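You operate a simulated robot arm through the tools that you are given. There is no shell and no other tool.

You run a simulated two-armed robot. Do the job below in one go: nothing can be reset, and whatever is moved stays where it is left.

## Task
On the top of the packing table, fold the grey cloth in half.

It is judged by the outcome, as a careful person would: the job done as asked, and still so three seconds after it is handed in. It fails if anything else is knocked over, pushed out of place, dropped, spilled or broken. Flat cloth is picked up by pressing the open fingertips on it (5 to 10 N) and closing them slowly along it; thin cloth reads only 2 to 8 mm in the jaws.

## Robot
Two 7-joint arms with two-finger parallel grippers on one trunk, on a base that moves. Base frame: it is fixed to the floor where the robot stands at the start and does not move with it; the origin is under the middle of the robot, x ahead of it, y to its left, z up. Units: cm, rad, N and s.
The left shoulder is at the start at [6, 18.9, 110.3], the right one opposite. With the tool pointing down near the work surface each hand reaches from about 10 to 64 cm from the robot's upright axis, wherever it stands, measured 20 degrees to its own side. Places, roughly: grey cloth [100, 175, 75]; top of the packing table [100, 190, 80]. Payload 3.43 kg a hand.
The TCP of each hand is the grasp point between the finger pads, 3 cm short of the fingertips. In the tool frame z runs along the fingers and y along their closing line. The gripper opens to 9.4 cm. The fingers are 2.8 cm wide and 1 cm thick; the gripper's body (5 by 9.6 cm) begins 5.5 cm behind the TCP.
Orientation is that of the tool frame in the base frame, as [roll, pitch, yaw] about the fixed x, y, z axes, in that order (R = Rz(yaw) Ry(pitch) Rx(roll)). With the fingers straight down and closing along the base's y, the tool's x points along the base's -x, its y along +y and its z along -z.

## Interface
- The arms move only by the tool apply_moves. It takes "left_deltas", "right_deltas" or both (then of equal length, played together; a hand with none holds still); each is a list of rows, each a list of 3 entries, a list of its own where there are three numbers: the turn, a rotation vector about the base's x, y, z in rad, then the shift along the base's x, y, z in m, then the closure in counts, from 0 (fully open) to 255 (shut). In form: [[[rx, ry, rz], [tx, ty, tz], gripper], ...]. A call has 1 to 20 rows; each row shifts and turns the commanded pose from where the row before left it. Rows are played at 5 a second. More than 5 cm and 0.15 rad between two rows, or a gripper value outside its range, and nothing of the call is played. Where a pose cannot be reached the arm comes as near as it can. A force on the tool above 40 N (or 10 N above the force at the start of the call, whichever is more), or a blocked arm, ends the call early, and 0.2 s more pass. The fingers move at their own pace (about 15.3 cm/s each) and stop on an object; they squeeze with about 30 N. The grip force told is the motor's: it shows also when the fingers shut on nothing. Time passes only in rows, and 0.2 s behind the last, so rows that do not move let the fingers close. It gives the time, the measured TCP pose, the force on the tool (base axes), the opening and the grip force at its end, in the units of the frame above (readings bear some noise), with the torque about the TCP (base axes, N m) and any sound that the robot's microphone picked up.
- Cameras (640 x 400 px; columns grow to the right, rows downward): "scene" is now at [1.16, 0.13, 167.28]; the picture's right is [0.03, -1.00, 0.00], its down [-0.67, -0.02, -0.74] and it looks along [0.74, 0.03, -0.67] (base axes); focal length 281 px, centre (320, 200). "left" rides on the left gripper at [7.6, -1.4, -10.3] in its tool frame; the picture's right is [0.18, 0.98, 0.00], its down [-0.75, 0.14, -0.64] and it looks along [-0.63, 0.12, 0.77] (tool axes); focal length 243 px, centre (320, 200). "right" rides on the right gripper at [7.6, 1.4, -10.2] in its tool frame; the picture's right is [-0.18, 0.98, 0.00], its down [-0.75, -0.14, -0.64] and it looks along [-0.63, -0.12, 0.77] (tool axes); focal length 243 px, centre (320, 200). There is no depth. A picture from a camera that has moved, and an enlarged one, comes with that camera's place and axes in the base frame and with its lens. The place of the scene camera against the robot may be out by one fixed shift of up to 2.5 cm in any direction.
- camera(camera): a new picture of that camera. It takes no simulated time.
- slide_trunk(by): slides the trunk up (or, below 0, down) by that many cm; the arms and the scene camera ride with it, the base frame stays. It gives what a move gives, with no picture.
- drive_base(legs): drives the robot by 1 to 6 legs, each [ahead, left, turn to the left] in cm, cm and rad, along the robot's own axes; the way and the turn of a leg run together, so that a leg with both is an arc; at most 150 cm and 3.142 rad a leg. The arms and the cameras ride along, it lands a little off, and it stops where it bumps. It gives what a move gives.
- turn_head(pan, tilt): turns the head with the scene camera to pan (to the left, within 1.501 rad either way) and tilt (down, from -0.506 to 1.204), counted from straight ahead of the robot. It gives what a move gives.
- inspect(camera, box): a new picture of the part [left, top, right, bottom] of that camera's present view, enlarged. It takes no simulated time.
- job_done(): hands the job in; it is judged then, once.

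Nothing tells you exact positions but the pictures and the camera data. Unless the task says otherwise, let go and move clear before handing in.

The tools are called after "Request:" as a command line: name --argument value ..., lists and objects as JSON in quotes. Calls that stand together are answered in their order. apply_moves: Moves the arms, as the interface text tells. Its arguments: {"type":"object","properties":{"left_deltas":{"type":"array"},"right_deltas":{"type":"array"}},"required":[]} The other tools are called the same way: slide_trunk (by) moves the trunk up or down; drive_base (legs) drives the base; turn_head (pan, tilt) turns the head that bears the scene camera; camera (camera) takes a picture; inspect (camera, box) takes an enlarged picture of a part of a camera's view; job_done () hands the job in.

At the start:

```text
clock: 0.0
left_tool_pos: [47.96, 15.35, 98.93]
left_tcp_rot: [-3.14, 0.0, 3.141]
left_force: [-1.5, 0.2, -0.1]
left_ft_torque: [-0.02, -0.02, -0.02]
left_width: 9.41
left_grip_force: 0.1
right_tool_pos: [31.91, -14.4, 95.04]
right_tcp_rot: [-3.141, -0.002, -3.141]
right_force: [-0.5, -0.2, 0.2]
right_ft_torque: [0.0, 0.01, 0.01]
right_width: 9.39
right_grip_force: 0.1
trunk travel left (down, up): [-77.5, 21.5]
robot x, y, heading: [-0.3, 0.3, 0.0]
head pan, tilt (commanded): [0.035, 0.733]
```

scene: 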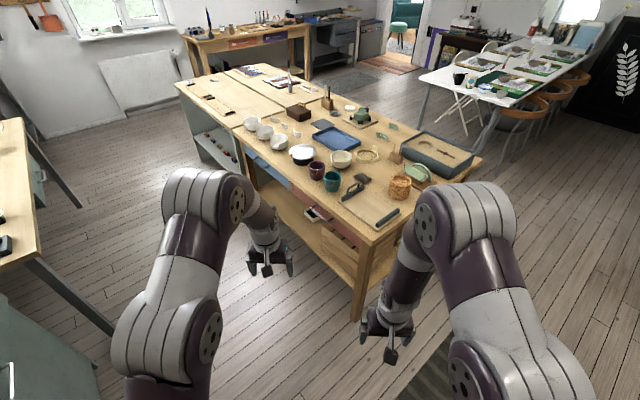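
right: 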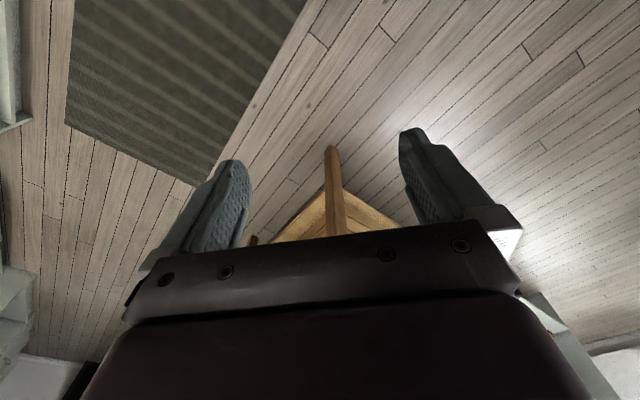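
left: 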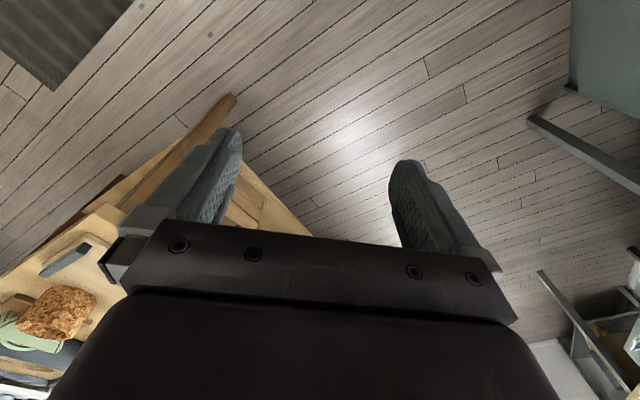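

I see a large craft table ahead with pottery, and a table edge at the far left; the packing table should be ahead-left near [100, 190]. I will turn the head left to look for it.

Request:
turn_head --pan 1.05 --tilt 0.45

```text
clock: 1.3
left_tool_pos: [47.84, 15.37, 98.96]
left_tcp_rot: [-3.14, 0.001, -3.142]
left_force: [-0.7, -0.5, -0.6]
left_ft_torque: [-0.01, -0.01, 0.01]
left_width: 9.4
left_grip_force: 0.1
right_tool_pos: [31.81, -14.52, 94.99]
right_tcp_rot: [3.142, 0.0, 3.141]
right_force: [0.3, 0.5, 0.2]
right_ft_torque: [0.05, 0.03, 0.0]
right_width: 9.42
right_grip_force: 0.1
trunk travel left (down, up): [-77.5, 21.5]
robot x, y, heading: [-0.03, -0.43, 0.002]
head pan, tilt (commanded): [1.051, 0.45]
```

The head has turned left; now I take a picture to find the packing table and the cloth.

Request:
camera --camera "scene"

```text
taken
camera scene: at [-2.62, 7.81, 169.77], right [0.87, -0.5, 0.0], down [-0.22, -0.38, -0.9], along [0.45, 0.78, -0.44], focal length 281 px, centre (320, 200)
```

scene: 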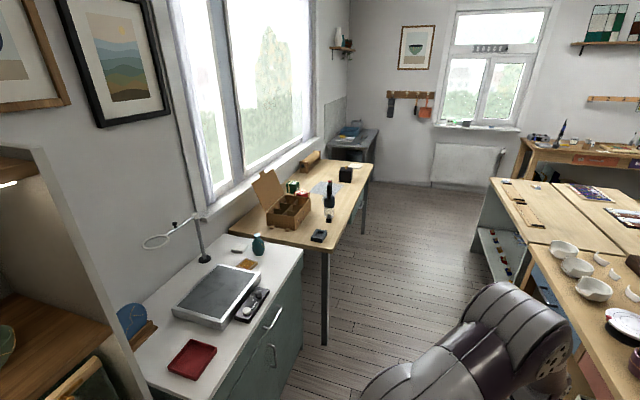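

The packing table is the wooden one with the cardboard box and the bottle; a grey patch on it looks like the cloth. I'll enlarge that area.

Request:
inspect --camera "scene" --box '[230, 140, 390, 260]'

Request:
inspect --camera "scene" --box '[290, 160, 370, 215]'

```text
3.33 times, centred on (310, 200) of scene
camera zoom: at [-2.62, 7.81, 169.77], right [0.87, -0.5, 0.0], down [-0.22, -0.38, -0.9], along [0.45, 0.78, -0.44], focal length 936 px, centre (353, 200)
```

zoom: 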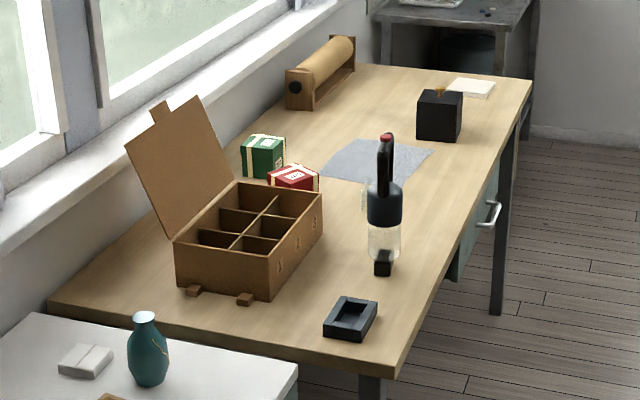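

```text
7.27 times, centred on (330, 188) of scene
camera zoom: at [-2.62, 7.81, 169.77], right [0.87, -0.5, 0.0], down [-0.22, -0.38, -0.9], along [0.45, 0.78, -0.44], focal length 2042 px, centre (247, 291)
```

zoom: 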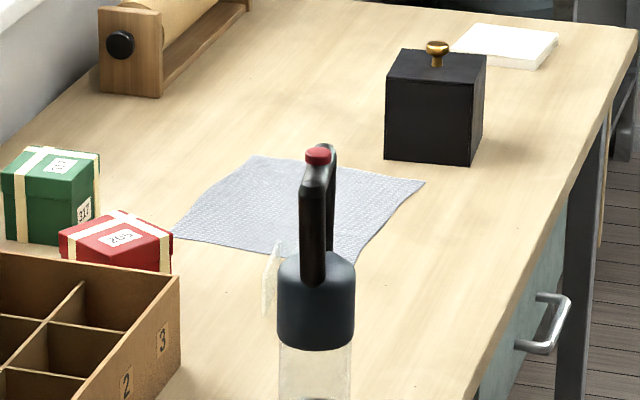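

The cloth lies near the middle of the packing table, roughly centred at [111, 194, 75], with the table's long side running about 42° to my x axis; a black box, gift boxes and a spray bottle are near it. I'll raise the trunk for clearance, then turn along the aisle between the two tables.

Request:
slide_trunk --by 20

Request:
drive_base --legs '[[0, 0, 0.742]]'

Request:
turn_head --pan 0.3 --tilt 0.5

Request:
camera --camera "scene"

```text
clock: 3.5
left_tool_pos: [47.83, 15.44, 118.98]
left_tcp_rot: [3.141, 0.0, -3.141]
left_force: [-0.6, 0.0, -0.6]
left_ft_torque: [-0.01, -0.01, -0.01]
left_width: 9.4
left_grip_force: 0.2
right_tool_pos: [31.82, -14.4, 115.15]
right_tcp_rot: [-3.141, 0.0, 3.141]
right_force: [-0.6, 0.7, 0.1]
right_ft_torque: [0.01, -0.02, -0.03]
right_width: 9.4
right_grip_force: 0.1
trunk travel left (down, up): [-97.5, 1.5]
robot x, y, heading: [-0.12, 0.08, -0.001]
head pan, tilt (commanded): [1.051, 0.45]
```

```text
clock: 5.8
left_tool_pos: [24.83, 43.74, 119.05]
left_tcp_rot: [3.141, 0.002, -2.399]
left_force: [-0.1, -0.3, -0.4]
left_ft_torque: [0.0, 0.01, 0.0]
left_width: 9.41
left_grip_force: 0.0
right_tool_pos: [33.22, 10.74, 115.04]
right_tcp_rot: [3.14, 0.003, -2.399]
right_force: [0.2, -0.5, 1.2]
right_ft_torque: [0.0, 0.0, -0.02]
right_width: 9.4
right_grip_force: 0.1
trunk travel left (down, up): [-97.5, 1.5]
robot x, y, heading: [-0.32, -0.11, 0.74]
head pan, tilt (commanded): [1.051, 0.45]
```

```text
clock: 6.9
left_tool_pos: [24.85, 43.75, 119.03]
left_tcp_rot: [-3.141, 0.001, -2.399]
left_force: [-0.7, -1.6, 0.6]
left_ft_torque: [-0.02, -0.01, 0.0]
left_width: 9.39
left_grip_force: 0.1
right_tool_pos: [33.33, 10.74, 115.15]
right_tcp_rot: [3.141, 0.001, -2.4]
right_force: [0.2, -0.6, 0.0]
right_ft_torque: [-0.03, 0.0, 0.01]
right_width: 9.39
right_grip_force: 0.0
trunk travel left (down, up): [-97.5, 1.5]
robot x, y, heading: [-0.11, 0.07, 0.742]
head pan, tilt (commanded): [0.3, 0.499]
```

```text
taken
camera scene: at [-1.02, 3.65, 189.33], right [0.86, -0.5, 0.0], down [-0.24, -0.41, -0.88], along [0.44, 0.76, -0.48], focal length 281 px, centre (320, 200)
```

scene: 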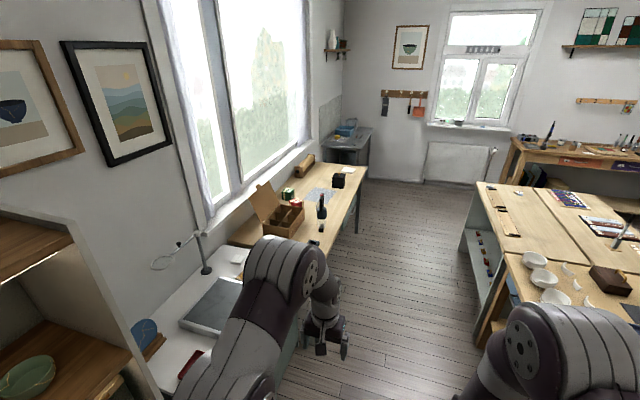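

The aisle between the tables looks clear. I'll drive forward about 110 cm and check again.

Request:
drive_base --legs '[[110, 0, 0]]'

Request:
turn_head --pan 0.5 --tilt 0.6

Request:
camera --camera "scene"

```text
clock: 12.6
left_tool_pos: [105.69, 118.6, 118.99]
left_tcp_rot: [3.14, 0.001, -2.395]
left_force: [-0.4, -0.4, 0.3]
left_ft_torque: [-0.02, 0.03, -0.02]
left_width: 9.4
left_grip_force: 0.1
right_tool_pos: [114.19, 85.75, 115.23]
right_tcp_rot: [-3.141, -0.001, -2.394]
right_force: [0.3, -0.3, 0.8]
right_ft_torque: [0.01, 0.02, 0.01]
right_width: 9.39
right_grip_force: 0.0
trunk travel left (down, up): [-97.5, 1.5]
robot x, y, heading: [80.89, 74.86, 0.75]
head pan, tilt (commanded): [0.3, 0.499]
```

```text
clock: 13.3
left_tool_pos: [105.76, 118.68, 119.1]
left_tcp_rot: [-3.141, -0.001, -2.394]
left_force: [0.8, -0.2, 0.6]
left_ft_torque: [-0.01, -0.01, 0.02]
left_width: 9.41
left_grip_force: 0.1
right_tool_pos: [114.43, 85.81, 115.1]
right_tcp_rot: [-3.141, 0.001, -2.396]
right_force: [-0.3, 0.5, 0.4]
right_ft_torque: [-0.02, -0.01, 0.01]
right_width: 9.38
right_grip_force: 0.0
trunk travel left (down, up): [-97.5, 1.5]
robot x, y, heading: [81.52, 74.6, 0.751]
head pan, tilt (commanded): [0.499, 0.6]
```

```text
taken
camera scene: at [78.47, 78.98, 188.42], right [0.95, -0.32, 0.0], down [-0.18, -0.54, -0.83], along [0.26, 0.78, -0.56], focal length 281 px, centre (320, 200)
```

scene: 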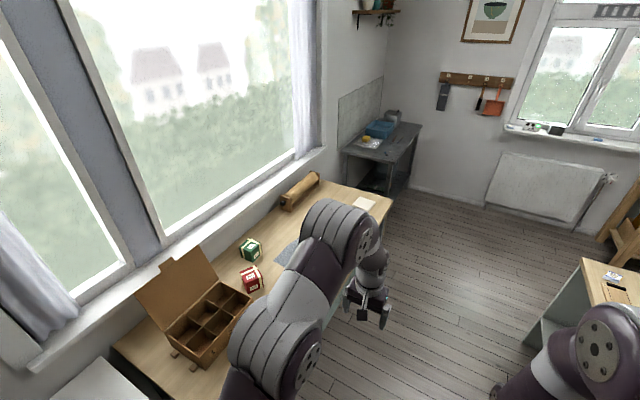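

The way ahead is still clear; the cloth is ahead-left behind the arm. I'll drive about 103 cm more so that I stand opposite the cloth, then look.

Request:
drive_base --legs '[[103, 0, 0]]'

Request:
turn_head --pan 1.45 --tilt 0.8

Request:
camera --camera "scene"

```text
clock: 18.6
left_tool_pos: [180.7, 189.35, 119.0]
left_tcp_rot: [-3.141, 0.0, -2.385]
left_force: [-0.5, 0.6, -0.1]
left_ft_torque: [-0.02, -0.01, 0.01]
left_width: 9.39
left_grip_force: 0.0
right_tool_pos: [189.71, 156.71, 115.15]
right_tcp_rot: [3.141, 0.0, -2.382]
right_force: [0.7, 0.4, 0.4]
right_ft_torque: [0.01, 0.03, 0.02]
right_width: 9.41
right_grip_force: 0.1
trunk travel left (down, up): [-97.5, 1.5]
robot x, y, heading: [156.43, 145.39, 0.755]
head pan, tilt (commanded): [0.499, 0.6]
```

```text
clock: 19.9
left_tool_pos: [180.8, 189.41, 119.09]
left_tcp_rot: [-3.141, 0.0, -2.384]
left_force: [0.4, -0.3, 0.0]
left_ft_torque: [0.0, 0.0, 0.01]
left_width: 9.4
left_grip_force: 0.1
right_tool_pos: [189.46, 156.66, 115.0]
right_tcp_rot: [-3.141, 0.0, -2.384]
right_force: [-0.1, 0.1, -0.3]
right_ft_torque: [0.0, -0.03, 0.0]
right_width: 9.39
right_grip_force: 0.3
trunk travel left (down, up): [-97.5, 1.5]
robot x, y, heading: [156.61, 145.36, 0.756]
head pan, tilt (commanded): [1.45, 0.799]
```

```text
taken
camera scene: at [146.21, 147.53, 186.73], right [0.8, 0.59, 0.0], down [0.43, -0.58, -0.7], along [-0.41, 0.56, -0.72], focal length 281 px, centre (320, 200)
```

scene: 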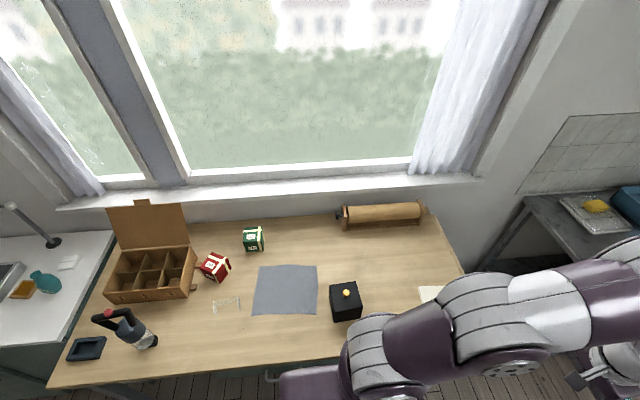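

Now I see the cloth clearly between the transparent item and the black box, with the gift boxes behind. I'll enlarge for detail.

Request:
inspect --camera "scene" --box '[190, 220, 390, 345]'

Request:
inspect --camera "scene" --box '[40, 190, 280, 400]'

```text
3.20 times, centred on (290, 282) of scene
camera zoom: at [146.21, 147.53, 186.73], right [0.8, 0.59, 0.0], down [0.43, -0.58, -0.7], along [-0.41, 0.56, -0.72], focal length 898 px, centre (416, -64)
```

zoom: 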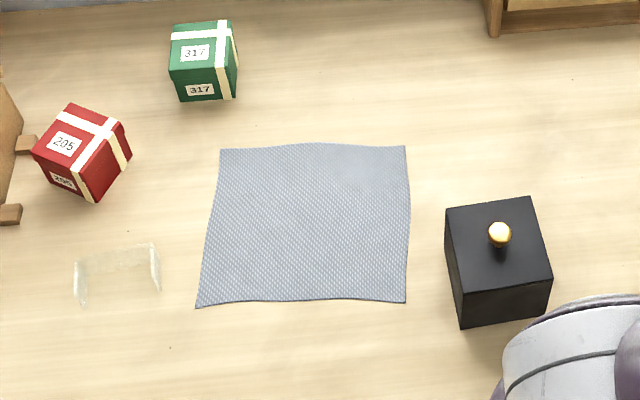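

```text
1.90 times, centred on (160, 295) of scene
camera zoom: at [146.21, 147.53, 186.73], right [0.8, 0.59, 0.0], down [0.43, -0.58, -0.7], along [-0.41, 0.56, -0.72], focal length 535 px, centre (625, 19)
```

zoom: 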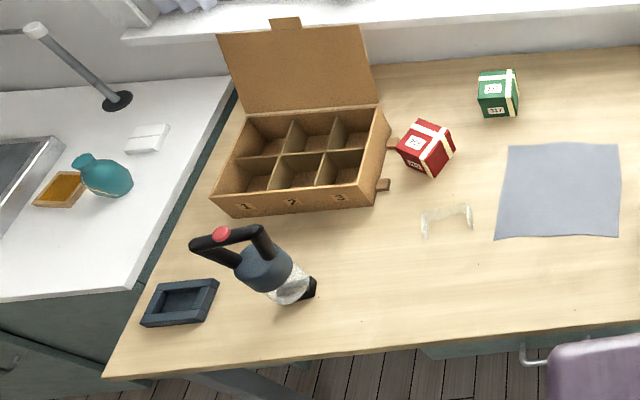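

The table top works out at about z = 81; the cloth is about 24.5 × 21 cm, centred near [104, 182], its long side at about 38° in the base frame, with the black box ~5.5 cm off its right side. I'll turn to face the cloth squarely and shift left to centre on it, still well clear of the table.

Request:
drive_base --legs '[[0, 0, 1.4745], [0, 19, 0]]'

Request:
turn_head --pan 0.0 --tilt 0.95

Request:
camera --camera "scene"

```text
clock: 25.0
left_tool_pos: [99.94, 161.77, 118.99]
left_tcp_rot: [3.137, 0.0, -0.904]
left_force: [0.5, 0.4, 0.4]
left_ft_torque: [-0.02, 0.02, -0.01]
left_width: 9.39
left_grip_force: 0.0
right_tool_pos: [133.38, 167.57, 115.09]
right_tcp_rot: [3.137, 0.0, -0.906]
right_force: [0.0, 0.6, 0.0]
right_ft_torque: [-0.03, 0.02, 0.0]
right_width: 9.39
right_grip_force: 0.0
trunk travel left (down, up): [-97.5, 1.5]
robot x, y, heading: [141.65, 133.64, 2.237]
head pan, tilt (commanded): [1.45, 0.799]
```

```text
clock: 26.6
left_tool_pos: [99.64, 161.41, 118.96]
left_tcp_rot: [3.141, 0.0, -0.905]
left_force: [0.0, 0.6, 0.2]
left_ft_torque: [0.01, -0.04, 0.0]
left_width: 9.36
left_grip_force: 0.0
right_tool_pos: [133.1, 167.33, 115.22]
right_tcp_rot: [-3.141, 0.0, -0.904]
right_force: [0.2, -0.1, 0.5]
right_ft_torque: [-0.01, 0.01, 0.0]
right_width: 9.4
right_grip_force: 0.1
trunk travel left (down, up): [-97.5, 1.5]
robot x, y, heading: [141.62, 133.2, 2.238]
head pan, tilt (commanded): [0.0, 0.949]
```

```text
taken
camera scene: at [139.39, 134.24, 185.58], right [0.79, 0.62, 0.0], down [0.5, -0.64, -0.58], along [-0.36, 0.46, -0.81], focal length 281 px, centre (320, 200)
```

scene: 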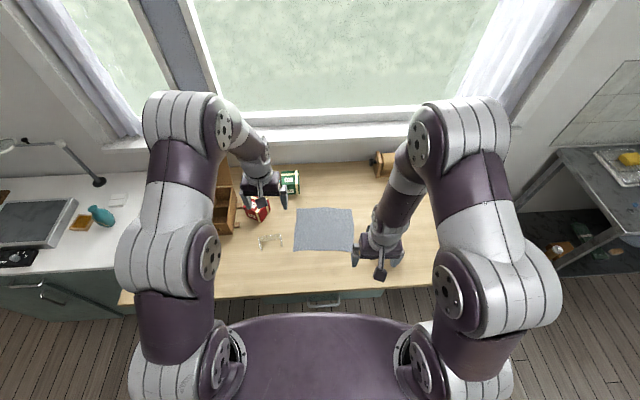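

I now face the table squarely with the cloth dead ahead. I'll tilt the head down to see how far the base front is from the table.

Request:
turn_head --pan 0.0 --tilt 1.2

Request:
camera --camera "scene"

Request:
camera --camera "left"

Request:
camera --camera "right"

```text
clock: 27.4
left_tool_pos: [99.67, 161.49, 119.04]
left_tcp_rot: [-3.141, -0.001, -0.903]
left_force: [-0.8, 0.1, -0.2]
left_ft_torque: [0.0, 0.02, 0.01]
left_width: 9.4
left_grip_force: 0.0
right_tool_pos: [133.15, 167.36, 114.99]
right_tcp_rot: [3.14, 0.001, -0.904]
right_force: [0.2, 1.0, -0.6]
right_ft_torque: [-0.03, 0.01, -0.01]
right_width: 9.39
right_grip_force: 0.1
trunk travel left (down, up): [-97.5, 1.5]
robot x, y, heading: [141.34, 133.48, 2.24]
head pan, tilt (commanded): [0.0, 1.201]
```

```text
taken
camera scene: at [140.49, 132.97, 183.96], right [0.79, 0.62, 0.0], down [0.58, -0.73, -0.36], along [-0.22, 0.29, -0.93], focal length 281 px, centre (320, 200)
```

scene: 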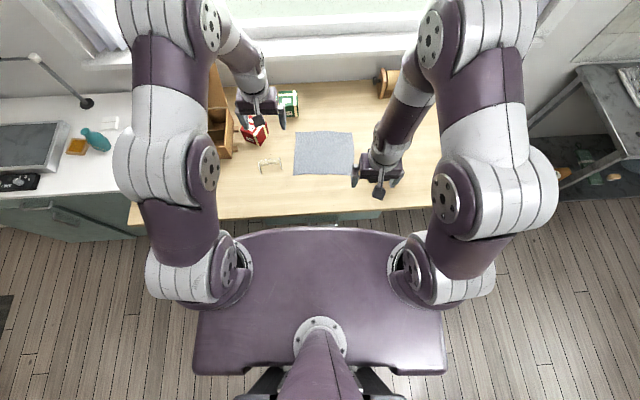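

```text
taken
camera left: at [105.5, 156.37, 129.38], right [-0.66, -0.75, 0.0], down [-0.58, 0.51, 0.64], along [-0.48, 0.42, -0.77], focal length 243 px, centre (320, 200)
```

left: 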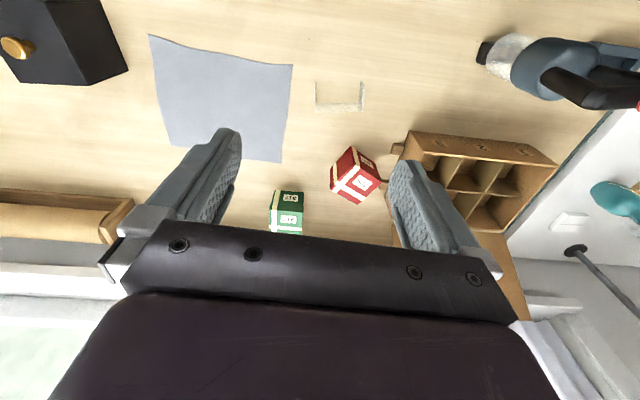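

```text
taken
camera right: at [136.65, 160.46, 125.35], right [-0.89, -0.46, 0.0], down [-0.36, 0.68, 0.64], along [-0.3, 0.57, -0.77], focal length 243 px, centre (320, 200)
```

right: 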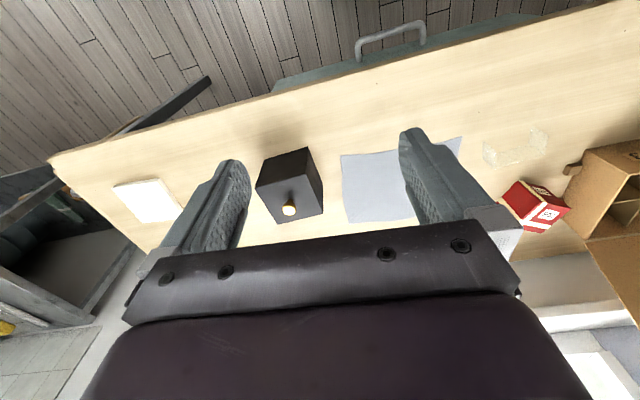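

The chest plate hides the base front, so I need another view. I'll turn both hands 90° (cameras outboard, closing along the cloth's depth), which I want for gripping anyway, and use the wrist cameras to see the base and table edge.

Request:
apply_moves --left_deltas '[[[0, 0, -0.1428], [0, 0, 0], 0], [[0, 0, -0.1428], [0, 0, 0], 0], [[0, 0, -0.1428], [0, 0, 0], 0], [[0, 0, -0.1428], [0, 0, 0], 0], [[0, 0, -0.1428], [0, 0, 0], 0], [[0, 0, -0.1428], [0, 0, 0], 0], [[0, 0, -0.1428], [0, 0, 0], 0], [[0, 0, -0.1428], [0, 0, 0], 0], [[0, 0, -0.1428], [0, 0, 0], 0], [[0, 0, -0.1428], [0, 0, 0], 0], [[0, 0, -0.1428], [0, 0, 0], 0], [[0, 0, 0], [0, 0, 0], 0]]' --right_deltas '[[[0, 0, 0.1428], [0, 0, 0], 0], [[0, 0, 0.1428], [0, 0, 0], 0], [[0, 0, 0.1428], [0, 0, 0], 0], [[0, 0, 0.1428], [0, 0, 0], 0], [[0, 0, 0.1428], [0, 0, 0], 0], [[0, 0, 0.1428], [0, 0, 0], 0], [[0, 0, 0.1428], [0, 0, 0], 0], [[0, 0, 0.1428], [0, 0, 0], 0], [[0, 0, 0.1428], [0, 0, 0], 0], [[0, 0, 0.1428], [0, 0, 0], 0], [[0, 0, 0.1428], [0, 0, 0], 0], [[0, 0, 0], [0, 0, 0], 0]]'

Request:
camera --camera "left"

Request:
camera --camera "right"

```text
clock: 30.0
left_tool_pos: [99.73, 161.57, 119.04]
left_tcp_rot: [3.141, 0.0, -2.477]
left_force: [-0.5, 0.1, -0.3]
left_ft_torque: [0.01, 0.0, 0.03]
left_width: 9.38
left_grip_force: 0.0
right_tool_pos: [133.06, 167.34, 115.07]
right_tcp_rot: [3.14, -0.001, 0.669]
right_force: [0.8, 0.4, -0.2]
right_ft_torque: [0.0, 0.03, -0.04]
right_width: 9.39
right_grip_force: 0.0
trunk travel left (down, up): [-97.5, 1.5]
robot x, y, heading: [141.89, 133.76, 2.241]
head pan, tilt (commanded): [0.0, 1.201]
```

```text
taken
camera left: at [94.54, 155.64, 129.39], right [-0.75, 0.66, 0.0], down [0.51, 0.58, 0.64], along [0.42, 0.48, -0.77], focal length 243 px, centre (320, 200)
```

left: 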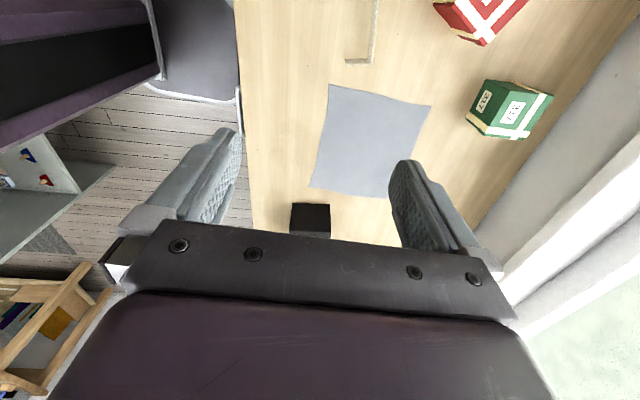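

```text
taken
camera right: at [139.91, 170.93, 125.37], right [0.46, -0.89, 0.0], down [-0.68, -0.36, 0.64], along [-0.57, -0.3, -0.77], focal length 243 px, centre (320, 200)
```

right: 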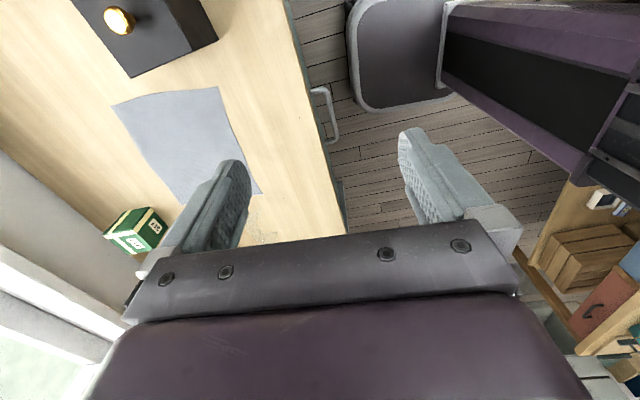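

The wrist views show the base is a low slab reaching only ~22 cm ahead, and the drawer under the table hangs well above it, so I can move in. I'll drive ahead 14 cm so the whole cloth is in reach.

Request:
drive_base --legs '[[14, 0, 0]]'

Request:
turn_head --pan 0.0 --tilt 1.0

Request:
camera --camera "scene"

Request:
camera --camera "left"

Request:
camera --camera "right"

```text
clock: 31.3
left_tool_pos: [91.13, 172.3, 119.07]
left_tcp_rot: [3.139, 0.0, -2.473]
left_force: [0.6, -0.8, 0.1]
left_ft_torque: [0.04, 0.01, 0.01]
left_width: 9.38
left_grip_force: 0.1
right_tool_pos: [124.66, 178.14, 115.19]
right_tcp_rot: [-3.139, 0.001, 0.668]
right_force: [-0.2, 0.6, -0.2]
right_ft_torque: [0.0, 0.05, 0.01]
right_width: 9.42
right_grip_force: 0.1
trunk travel left (down, up): [-97.5, 1.5]
robot x, y, heading: [132.97, 144.39, 2.234]
head pan, tilt (commanded): [0.0, 1.201]
```

```text
clock: 32.0
left_tool_pos: [91.05, 172.5, 118.96]
left_tcp_rot: [-3.14, -0.001, -2.476]
left_force: [-0.1, 0.0, 0.4]
left_ft_torque: [0.03, 0.01, -0.01]
left_width: 9.43
left_grip_force: 0.1
right_tool_pos: [124.42, 178.31, 115.18]
right_tcp_rot: [-3.141, 0.0, 0.667]
right_force: [-0.5, 0.0, -0.3]
right_ft_torque: [0.01, -0.02, 0.03]
right_width: 9.4
right_grip_force: 0.0
trunk travel left (down, up): [-97.5, 1.5]
robot x, y, heading: [132.62, 144.41, 2.237]
head pan, tilt (commanded): [0.0, 1.0]
```

```text
taken
camera scene: at [130.94, 145.05, 185.21], right [0.79, 0.62, 0.0], down [0.52, -0.66, -0.54], along [-0.33, 0.42, -0.84], focal length 281 px, centre (320, 200)
```

scene: 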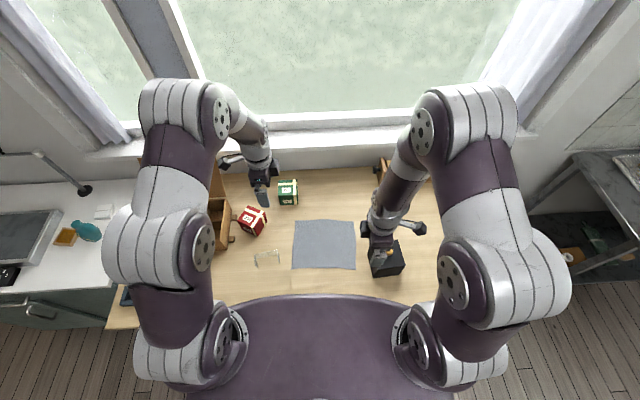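

```text
taken
camera left: at [85.88, 166.61, 129.37], right [-0.75, 0.66, 0.0], down [0.5, 0.58, 0.64], along [0.42, 0.48, -0.77], focal length 243 px, centre (320, 200)
```

left: 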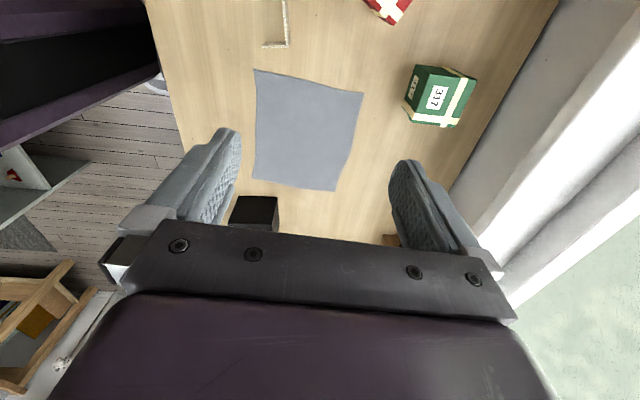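

```text
taken
camera right: at [131.23, 181.92, 125.35], right [0.46, -0.89, 0.0], down [-0.68, -0.35, 0.64], along [-0.57, -0.3, -0.77], focal length 243 px, centre (320, 200)
```

right: 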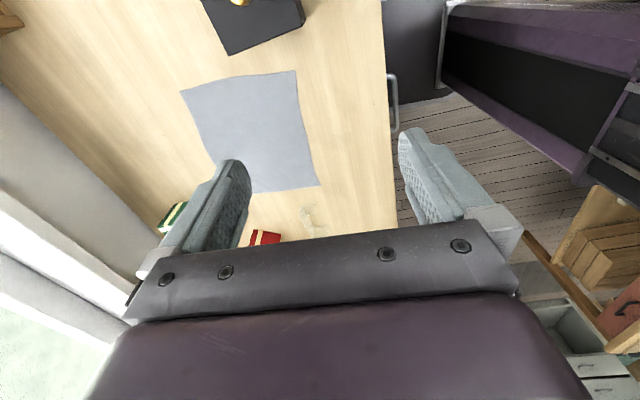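

The base is now close in and the wrist cameras agree: table top z ≈ 79.7, cloth corners near-left [101.5,166.5], near-right [120.9,181.2], far-right [108.3,198.0], far-left [89.1,183.0]. The black box sits right of the near-right corner, so I'll turn the right hand the other way round (camera inboard) to stay clear of it.

Request:
apply_moves --right_deltas '[[[0, 0, -0.149], [0, 0, 0], 0], [[0, 0, -0.149], [0, 0, 0], 0], [[0, 0, -0.149], [0, 0, 0], 0], [[0, 0, -0.149], [0, 0, 0], 0], [[0, 0, -0.149], [0, 0, 0], 0], [[0, 0, -0.149], [0, 0, 0], 0], [[0, 0, -0.149], [0, 0, 0], 0], [[0, 0, -0.149], [0, 0, 0], 0], [[0, 0, -0.149], [0, 0, 0], 0], [[0, 0, -0.149], [0, 0, 0], 0], [[0, 0, -0.149], [0, 0, 0], 0], [[0, 0, -0.149], [0, 0, 0], 0], [[0, 0, -0.149], [0, 0, 0], 0], [[0, 0, -0.149], [0, 0, 0], 0], [[0, 0, -0.149], [0, 0, 0], 0], [[0, 0, -0.149], [0, 0, 0], 0], [[0, 0, -0.149], [0, 0, 0], 0], [[0, 0, -0.149], [0, 0, 0], 0], [[0, 0, -0.149], [0, 0, 0], 0], [[0, 0, -0.149], [0, 0, 0], 0]]'

Request:
apply_moves --right_deltas '[[[0, 0, -0.149], [0, 0, 0], 0], [[0, 0, -0.0126], [0, 0, 0], 0], [[0, 0, 0], [0, 0, 0], 0]]'

Request:
camera --camera "right"

Request:
camera --camera "scene"

```text
clock: 36.2
left_tool_pos: [91.19, 172.44, 119.07]
left_tcp_rot: [-3.141, -0.001, -2.475]
left_force: [0.3, 0.4, 0.1]
left_ft_torque: [0.03, 0.04, 0.0]
left_width: 9.4
left_grip_force: 0.1
right_tool_pos: [124.58, 178.27, 115.19]
right_tcp_rot: [3.141, 0.001, -2.315]
right_force: [-0.5, 0.9, 0.0]
right_ft_torque: [0.02, 0.02, 0.0]
right_width: 9.39
right_grip_force: 0.1
trunk travel left (down, up): [-97.5, 1.5]
robot x, y, heading: [132.75, 144.69, 2.241]
head pan, tilt (commanded): [0.0, 1.0]
```

```text
clock: 37.0
left_tool_pos: [91.08, 172.4, 119.02]
left_tcp_rot: [3.141, 0.001, -2.472]
left_force: [0.5, -1.0, 1.9]
left_ft_torque: [0.0, 0.01, -0.01]
left_width: 9.41
left_grip_force: 0.1
right_tool_pos: [124.49, 178.24, 115.15]
right_tcp_rot: [-3.141, -0.001, -2.476]
right_force: [-0.6, 0.6, 0.0]
right_ft_torque: [-0.01, -0.01, 0.0]
right_width: 9.39
right_grip_force: 0.0
trunk travel left (down, up): [-97.5, 1.5]
robot x, y, heading: [132.82, 144.51, 2.241]
head pan, tilt (commanded): [0.0, 1.0]
```

```text
taken
camera right: at [117.52, 174.73, 125.37], right [-0.46, 0.89, 0.0], down [0.68, 0.35, 0.64], along [0.57, 0.3, -0.77], focal length 243 px, centre (320, 200)
```

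right: 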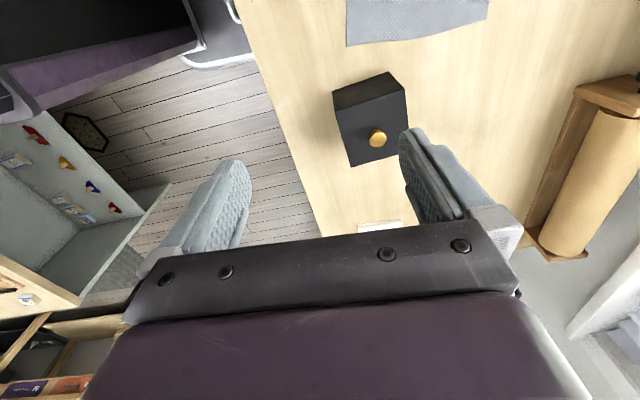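

```text
taken
camera scene: at [130.99, 145.0, 185.22], right [0.79, 0.62, 0.0], down [0.52, -0.66, -0.54], along [-0.33, 0.42, -0.84], focal length 281 px, centre (320, 200)
```

scene: 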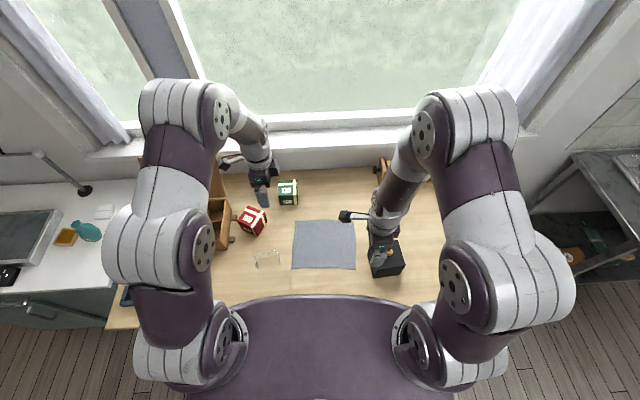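

Both hands are now oriented with fingers closing along the cloth's depth. I'll move both hands over the far edge's corners at height, then lower the trunk.

Request:
apply_moves --left_deltas '[[[0, 0, 0], [0.0032, 0.0173, 0], 0], [[0, 0, 0], [0.0032, 0.0173, 0], 0], [[0, 0, 0], [0.0032, 0.0173, 0], 0], [[0, 0, 0], [0.0032, 0.0173, 0], 0], [[0, 0, 0], [0.0032, 0.0173, 0], 0], [[0, 0, 0], [0.0032, 0.0173, 0], 0], [[0, 0, 0], [0, 0, 0], 0]]' --right_deltas '[[[0, 0, 0], [-0.0284, 0.0264, 0], 0], [[0, 0, 0], [-0.0284, 0.0264, 0], 0], [[0, 0, 0], [-0.0284, 0.0264, 0], 0], [[0, 0, 0], [-0.0284, 0.0264, 0], 0], [[0, 0, 0], [-0.0284, 0.0264, 0], 0], [[0, 0, 0], [-0.0284, 0.0264, 0], 0], [[0, 0, 0], [0, 0, 0], 0]]'

Request:
camera --camera "scene"

Request:
camera --camera "left"

Request:
camera --camera "right"

```text
clock: 38.6
left_tool_pos: [92.87, 182.77, 119.01]
left_tcp_rot: [3.141, -0.001, -2.474]
left_force: [0.2, -0.5, 0.3]
left_ft_torque: [0.01, -0.01, 0.0]
left_width: 9.4
left_grip_force: 0.0
right_tool_pos: [107.35, 194.09, 115.03]
right_tcp_rot: [3.141, 0.0, -2.473]
right_force: [1.0, 0.2, -1.1]
right_ft_torque: [0.03, 0.03, 0.02]
right_width: 9.41
right_grip_force: 0.0
trunk travel left (down, up): [-97.5, 1.5]
robot x, y, heading: [132.47, 144.53, 2.238]
head pan, tilt (commanded): [0.0, 1.0]
```

```text
taken
camera scene: at [131.03, 144.92, 185.22], right [0.79, 0.62, 0.0], down [0.52, -0.66, -0.54], along [-0.33, 0.42, -0.84], focal length 281 px, centre (320, 200)
```

scene: 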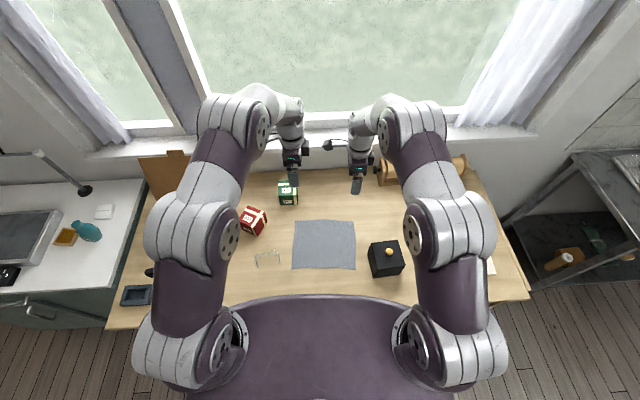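

```text
taken
camera left: at [87.81, 176.91, 129.41], right [-0.75, 0.66, 0.0], down [0.5, 0.58, 0.64], along [0.42, 0.48, -0.77], focal length 243 px, centre (320, 200)
```

left: 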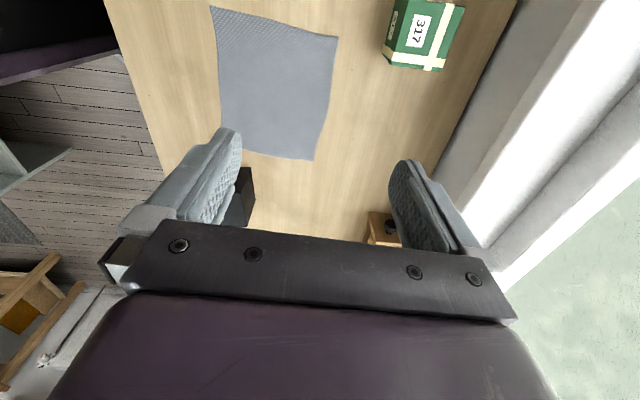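

```text
taken
camera right: at [100.41, 190.46, 125.3], right [-0.46, 0.89, 0.0], down [0.68, 0.35, 0.64], along [0.57, 0.3, -0.77], focal length 243 px, centre (320, 200)
```

right: 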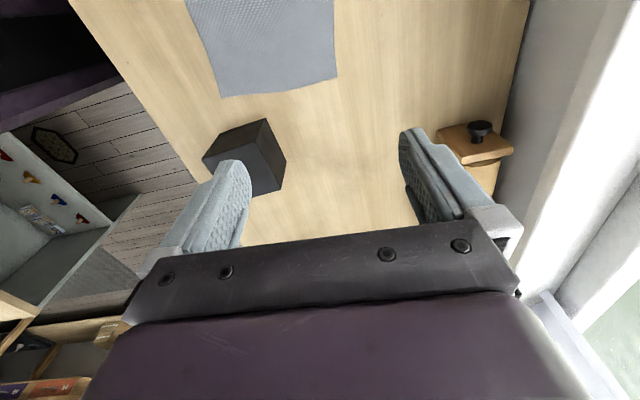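

The corner estimates are confirmed from both wrist cameras. Now I lower the trunk by 20 cm; the fingers stay well above the table.

Request:
slide_trunk --by -20

Request:
apply_moves --left_deltas '[[[0, 0, 0], [0, 0, -0.02], 80], [[0, 0, 0], [0, 0, -0.02], 160], [[0, 0, 0], [0, 0, -0.02], 160], [[0, 0, 0], [0, 0, -0.02], 160], [[0, 0, 0], [0, 0, -0.02], 160], [[0, 0, 0], [0, 0, 0], 160]]' --right_deltas '[[[0, 0, 0], [0, 0, -0.01], 80], [[0, 0, 0], [0, 0, -0.01], 160], [[0, 0, 0], [0, 0, -0.01], 160], [[0, 0, 0], [0, 0, -0.01], 160], [[0, 0, 0], [0, 0, -0.02], 160], [[0, 0, 0], [0, 0, 0], 160]]'

Request:
camera --camera "scene"

Request:
camera --camera "left"

Request:
camera --camera "right"

```text
clock: 40.8
left_tool_pos: [92.91, 182.86, 99.09]
left_tcp_rot: [-3.14, 0.0, -2.476]
left_force: [-0.7, -0.1, -0.7]
left_ft_torque: [0.01, -0.02, 0.01]
left_width: 9.41
left_grip_force: 0.0
right_tool_pos: [107.34, 194.08, 95.08]
right_tcp_rot: [3.141, -0.001, -2.475]
right_force: [0.7, 0.0, 0.0]
right_ft_torque: [0.03, 0.02, 0.0]
right_width: 9.42
right_grip_force: 0.1
trunk travel left (down, up): [-77.5, 21.5]
robot x, y, heading: [132.69, 144.37, 2.237]
head pan, tilt (commanded): [0.0, 1.0]
```

```text
clock: 42.2
left_tool_pos: [93.0, 182.65, 89.04]
left_tcp_rot: [3.14, -0.001, -2.476]
left_force: [0.8, 0.2, 0.6]
left_ft_torque: [0.02, 0.0, 0.01]
left_width: 3.51
left_grip_force: 0.1
right_tool_pos: [107.37, 194.1, 89.01]
right_tcp_rot: [-3.141, 0.002, -2.475]
right_force: [-0.6, 0.2, -0.4]
right_ft_torque: [0.02, 0.0, -0.02]
right_width: 3.48
right_grip_force: 0.1
trunk travel left (down, up): [-77.5, 21.5]
robot x, y, heading: [132.7, 144.32, 2.243]
head pan, tilt (commanded): [0.0, 1.0]
```

```text
taken
camera scene: at [131.02, 144.95, 165.22], right [0.79, 0.62, 0.0], down [0.52, -0.66, -0.54], along [-0.33, 0.42, -0.84], focal length 281 px, centre (320, 200)
```

scene: 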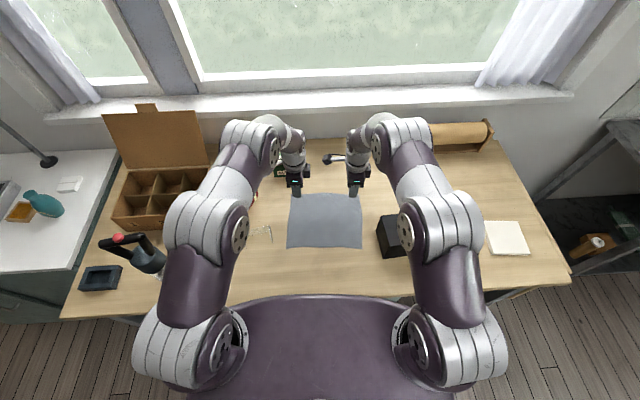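

```text
taken
camera left: at [87.79, 176.91, 99.39], right [-0.75, 0.66, 0.0], down [0.5, 0.58, 0.64], along [0.42, 0.48, -0.77], focal length 243 px, centre (320, 200)
```

left: 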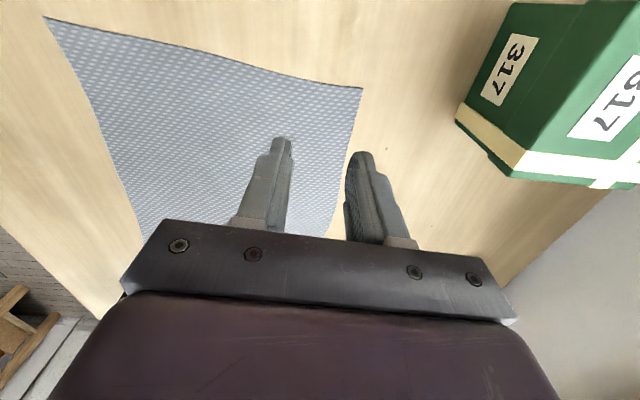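

```text
taken
camera right: at [100.41, 190.46, 99.3], right [-0.46, 0.89, 0.0], down [0.68, 0.35, 0.64], along [0.57, 0.3, -0.77], focal length 243 px, centre (320, 200)
```

right: 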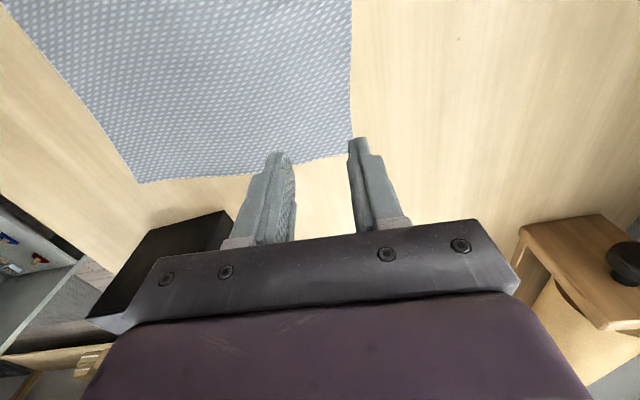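

Fingers (opened 3.5 cm) line up just inside the far edge near both far corners. I'll descend to about 1 cm above the cloth.

Request:
apply_moves --left_deltas '[[[0, 0, 0], [-0.001, 0.0012, -0.02], 160], [[0, 0, 0], [-0.001, 0.0012, -0.02], 160], [[0, 0, 0], [0, 0, -0.012], 160], [[0, 0, 0], [0, 0, 0], 160]]' --right_deltas '[[[0, 0, 0], [0, 0, -0.02], 160], [[0, 0, 0], [0, 0, -0.02], 160], [[0, 0, 0], [0, 0, -0.012], 160], [[0, 0, 0], [0, 0, 0], 160]]'

Request:
camera --camera "left"

Request:
camera --camera "right"

```text
clock: 43.2
left_tool_pos: [92.63, 183.09, 83.89]
left_tcp_rot: [3.14, 0.0, -2.476]
left_force: [0.5, 0.5, 0.4]
left_ft_torque: [0.02, 0.04, 0.02]
left_width: 3.51
left_grip_force: 0.1
right_tool_pos: [107.39, 194.21, 83.85]
right_tcp_rot: [3.141, -0.001, -2.475]
right_force: [-0.2, 0.2, 0.3]
right_ft_torque: [-0.01, -0.01, -0.04]
right_width: 3.54
right_grip_force: 0.0
trunk travel left (down, up): [-77.5, 21.5]
robot x, y, heading: [132.62, 144.26, 2.239]
head pan, tilt (commanded): [0.0, 1.0]
```

```text
taken
camera left: at [87.54, 177.21, 94.2], right [-0.75, 0.66, 0.0], down [0.5, 0.58, 0.64], along [0.42, 0.48, -0.77], focal length 243 px, centre (320, 200)
```

left: 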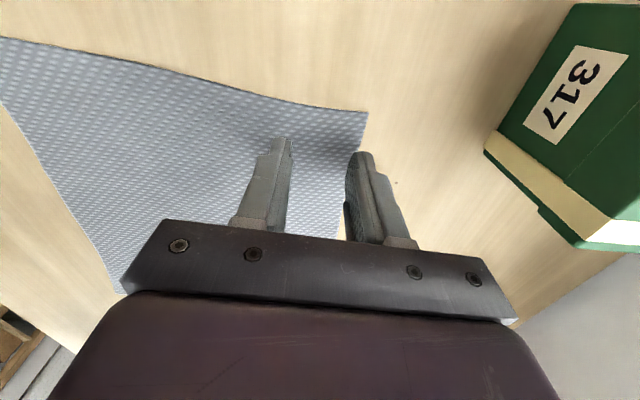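

```text
taken
camera right: at [100.41, 190.54, 94.05], right [-0.46, 0.89, 0.0], down [0.68, 0.35, 0.64], along [0.57, 0.3, -0.77], focal length 243 px, centre (320, 200)
```

right: 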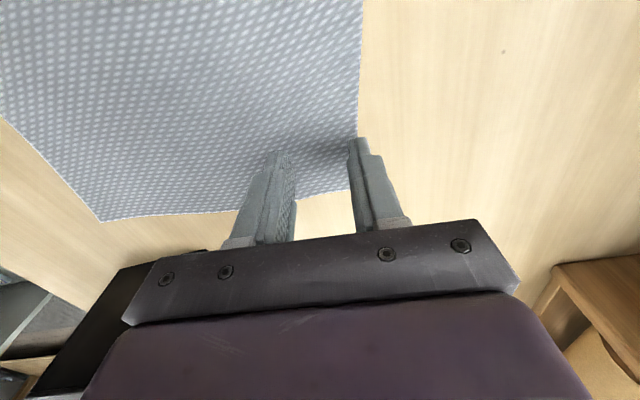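

The tips are about 1 cm above the cloth. I'll shift both hands slightly inward so both fingers land on the cloth, and lower toward contact in small steps.

Request:
apply_moves --left_deltas '[[[0, 0, 0], [0.0012, -0.0016, -0.002], 160], [[0, 0, 0], [0, 0, -0.002], 160], [[0, 0, 0], [0, 0, -0.002], 160], [[0, 0, 0], [0, 0, -0.002], 160], [[0, 0, 0], [0, 0, 0], 160]]' --right_deltas '[[[0, 0, 0], [0.0024, -0.0032, -0.002], 160], [[0, 0, 0], [0, 0, -0.002], 160], [[0, 0, 0], [0, 0, -0.002], 160], [[0, 0, 0], [0, 0, -0.002], 160], [[0, 0, 0], [0, 0, 0], 160]]'

```text
clock: 44.4
left_tool_pos: [92.76, 182.78, 83.13]
left_tcp_rot: [3.138, 0.0, -2.475]
left_force: [-1.9, -0.1, 5.6]
left_ft_torque: [0.02, 0.09, 0.02]
left_width: 3.5
left_grip_force: 0.1
right_tool_pos: [107.61, 193.67, 83.25]
right_tcp_rot: [3.14, -0.002, -2.476]
right_force: [-1.1, 0.3, 3.1]
right_ft_torque: [0.04, 0.04, 0.01]
right_width: 3.51
right_grip_force: 0.1
trunk travel left (down, up): [-77.5, 21.5]
robot x, y, heading: [132.82, 144.19, 2.239]
head pan, tilt (commanded): [0.0, 1.0]
```

Contact made: left 5.6 N, right 3.1 N. I'll press slightly more and begin closing slowly.

Request:
apply_moves --left_deltas '[[[0, 0, 0], [0, 0, -0.0005], 160], [[0, 0, 0], [0, 0, 0], 160]]' --right_deltas '[[[0, 0, 0], [0, 0, -0.0013], 160], [[0, 0, 0], [0, 0, 0], 160]]'

```text
clock: 45.0
left_tool_pos: [92.92, 182.74, 83.09]
left_tcp_rot: [3.138, 0.0, -2.473]
left_force: [-0.9, -0.2, 5.2]
left_ft_torque: [0.09, 0.04, 0.02]
left_width: 3.52
left_grip_force: 0.1
right_tool_pos: [107.53, 193.85, 83.15]
right_tcp_rot: [3.138, 0.001, -2.476]
right_force: [1.1, 0.5, 16.3]
right_ft_torque: [-0.1, -0.12, 0.01]
right_width: 3.49
right_grip_force: 0.0
trunk travel left (down, up): [-77.5, 21.5]
robot x, y, heading: [132.52, 144.77, 2.237]
head pan, tilt (commanded): [0.0, 1.0]
```

Right is now 16 N, a bit too hard; I'll ease it by 0.7 mm, add a touch on the left, and close slowly halfway.

Request:
apply_moves --left_deltas '[[[0, 0, 0], [0, 0, -0.0003], 160], [[0, 0, 0], [0, 0, 0], 165], [[0, 0, 0], [0, 0, 0], 171], [[0, 0, 0], [0, 0, 0], 177], [[0, 0, 0], [0, 0, 0], 183], [[0, 0, 0], [0, 0, 0], 189]]' --right_deltas '[[[0, 0, 0], [0, 0, 0.0007], 160], [[0, 0, 0], [0, 0, 0], 165], [[0, 0, 0], [0, 0, 0], 171], [[0, 0, 0], [0, 0, 0], 177], [[0, 0, 0], [0, 0, 0], 183], [[0, 0, 0], [0, 0, 0], 189]]'

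Request:
camera --camera "left"

Request:
camera --camera "right"

```text
clock: 46.4
left_tool_pos: [92.87, 182.8, 83.13]
left_tcp_rot: [3.139, -0.001, -2.475]
left_force: [-0.1, -0.7, 11.7]
left_ft_torque: [0.02, 0.05, 0.01]
left_width: 2.5
left_grip_force: 0.5
right_tool_pos: [107.78, 193.66, 83.09]
right_tcp_rot: [3.14, 0.001, -2.475]
right_force: [-0.2, -1.0, 11.5]
right_ft_torque: [0.0, 0.04, 0.01]
right_width: 2.28
right_grip_force: 0.0
trunk travel left (down, up): [-77.5, 21.5]
robot x, y, heading: [132.97, 144.51, 2.243]
head pan, tilt (commanded): [0.0, 1.0]
```

```text
taken
camera left: at [87.78, 176.9, 93.47], right [-0.75, 0.66, 0.0], down [0.51, 0.58, 0.64], along [0.42, 0.49, -0.77], focal length 243 px, centre (320, 200)
```

left: 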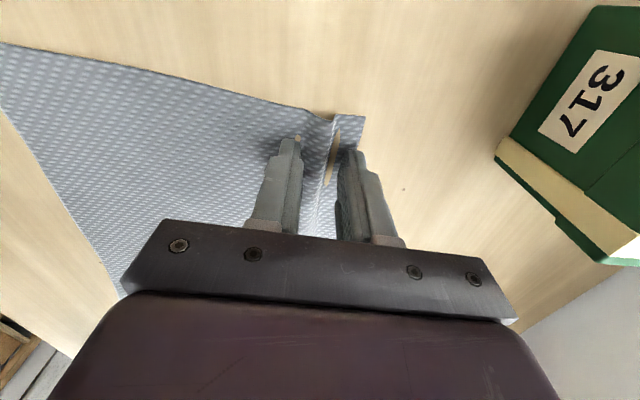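

```text
taken
camera right: at [100.76, 190.03, 93.34], right [-0.46, 0.89, 0.0], down [0.68, 0.35, 0.64], along [0.57, 0.3, -0.77], focal length 243 px, centre (320, 200)
```

right: 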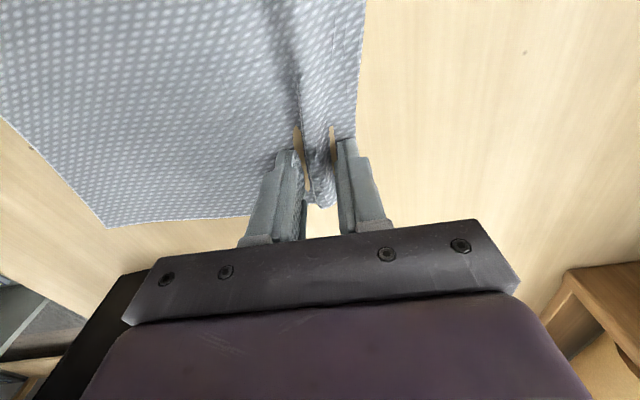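

A ridge of cloth is rising between the fingers of both hands. I'll check it enlarged before closing on.

Request:
inspect --camera "left" --box '[240, 90, 440, 215]'

Request:
inspect --camera "right" --box '[220, 90, 420, 215]'

```text
3.20 times, centred on (340, 152) of left
camera zoom: at [87.78, 176.9, 93.47], right [-0.75, 0.66, 0.0], down [0.51, 0.58, 0.64], along [0.42, 0.49, -0.77], focal length 776 px, centre (256, 352)
```

zoom: 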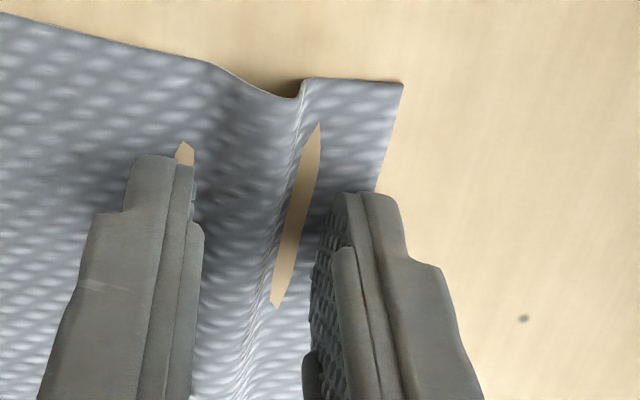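

```text
3.20 times, centred on (320, 152) of right
camera zoom: at [100.76, 190.03, 93.34], right [-0.46, 0.89, 0.0], down [0.68, 0.35, 0.64], along [0.57, 0.3, -0.77], focal length 776 px, centre (320, 352)
```

zoom: 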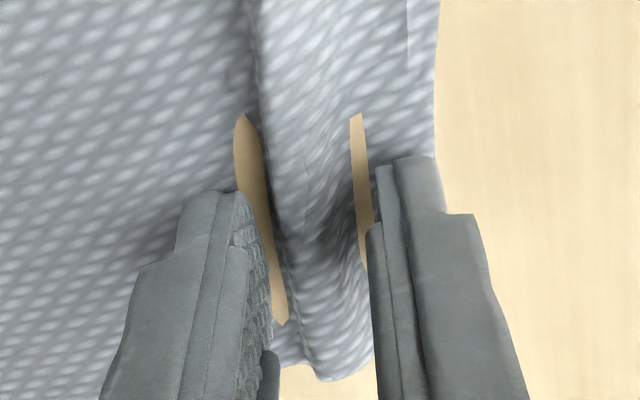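

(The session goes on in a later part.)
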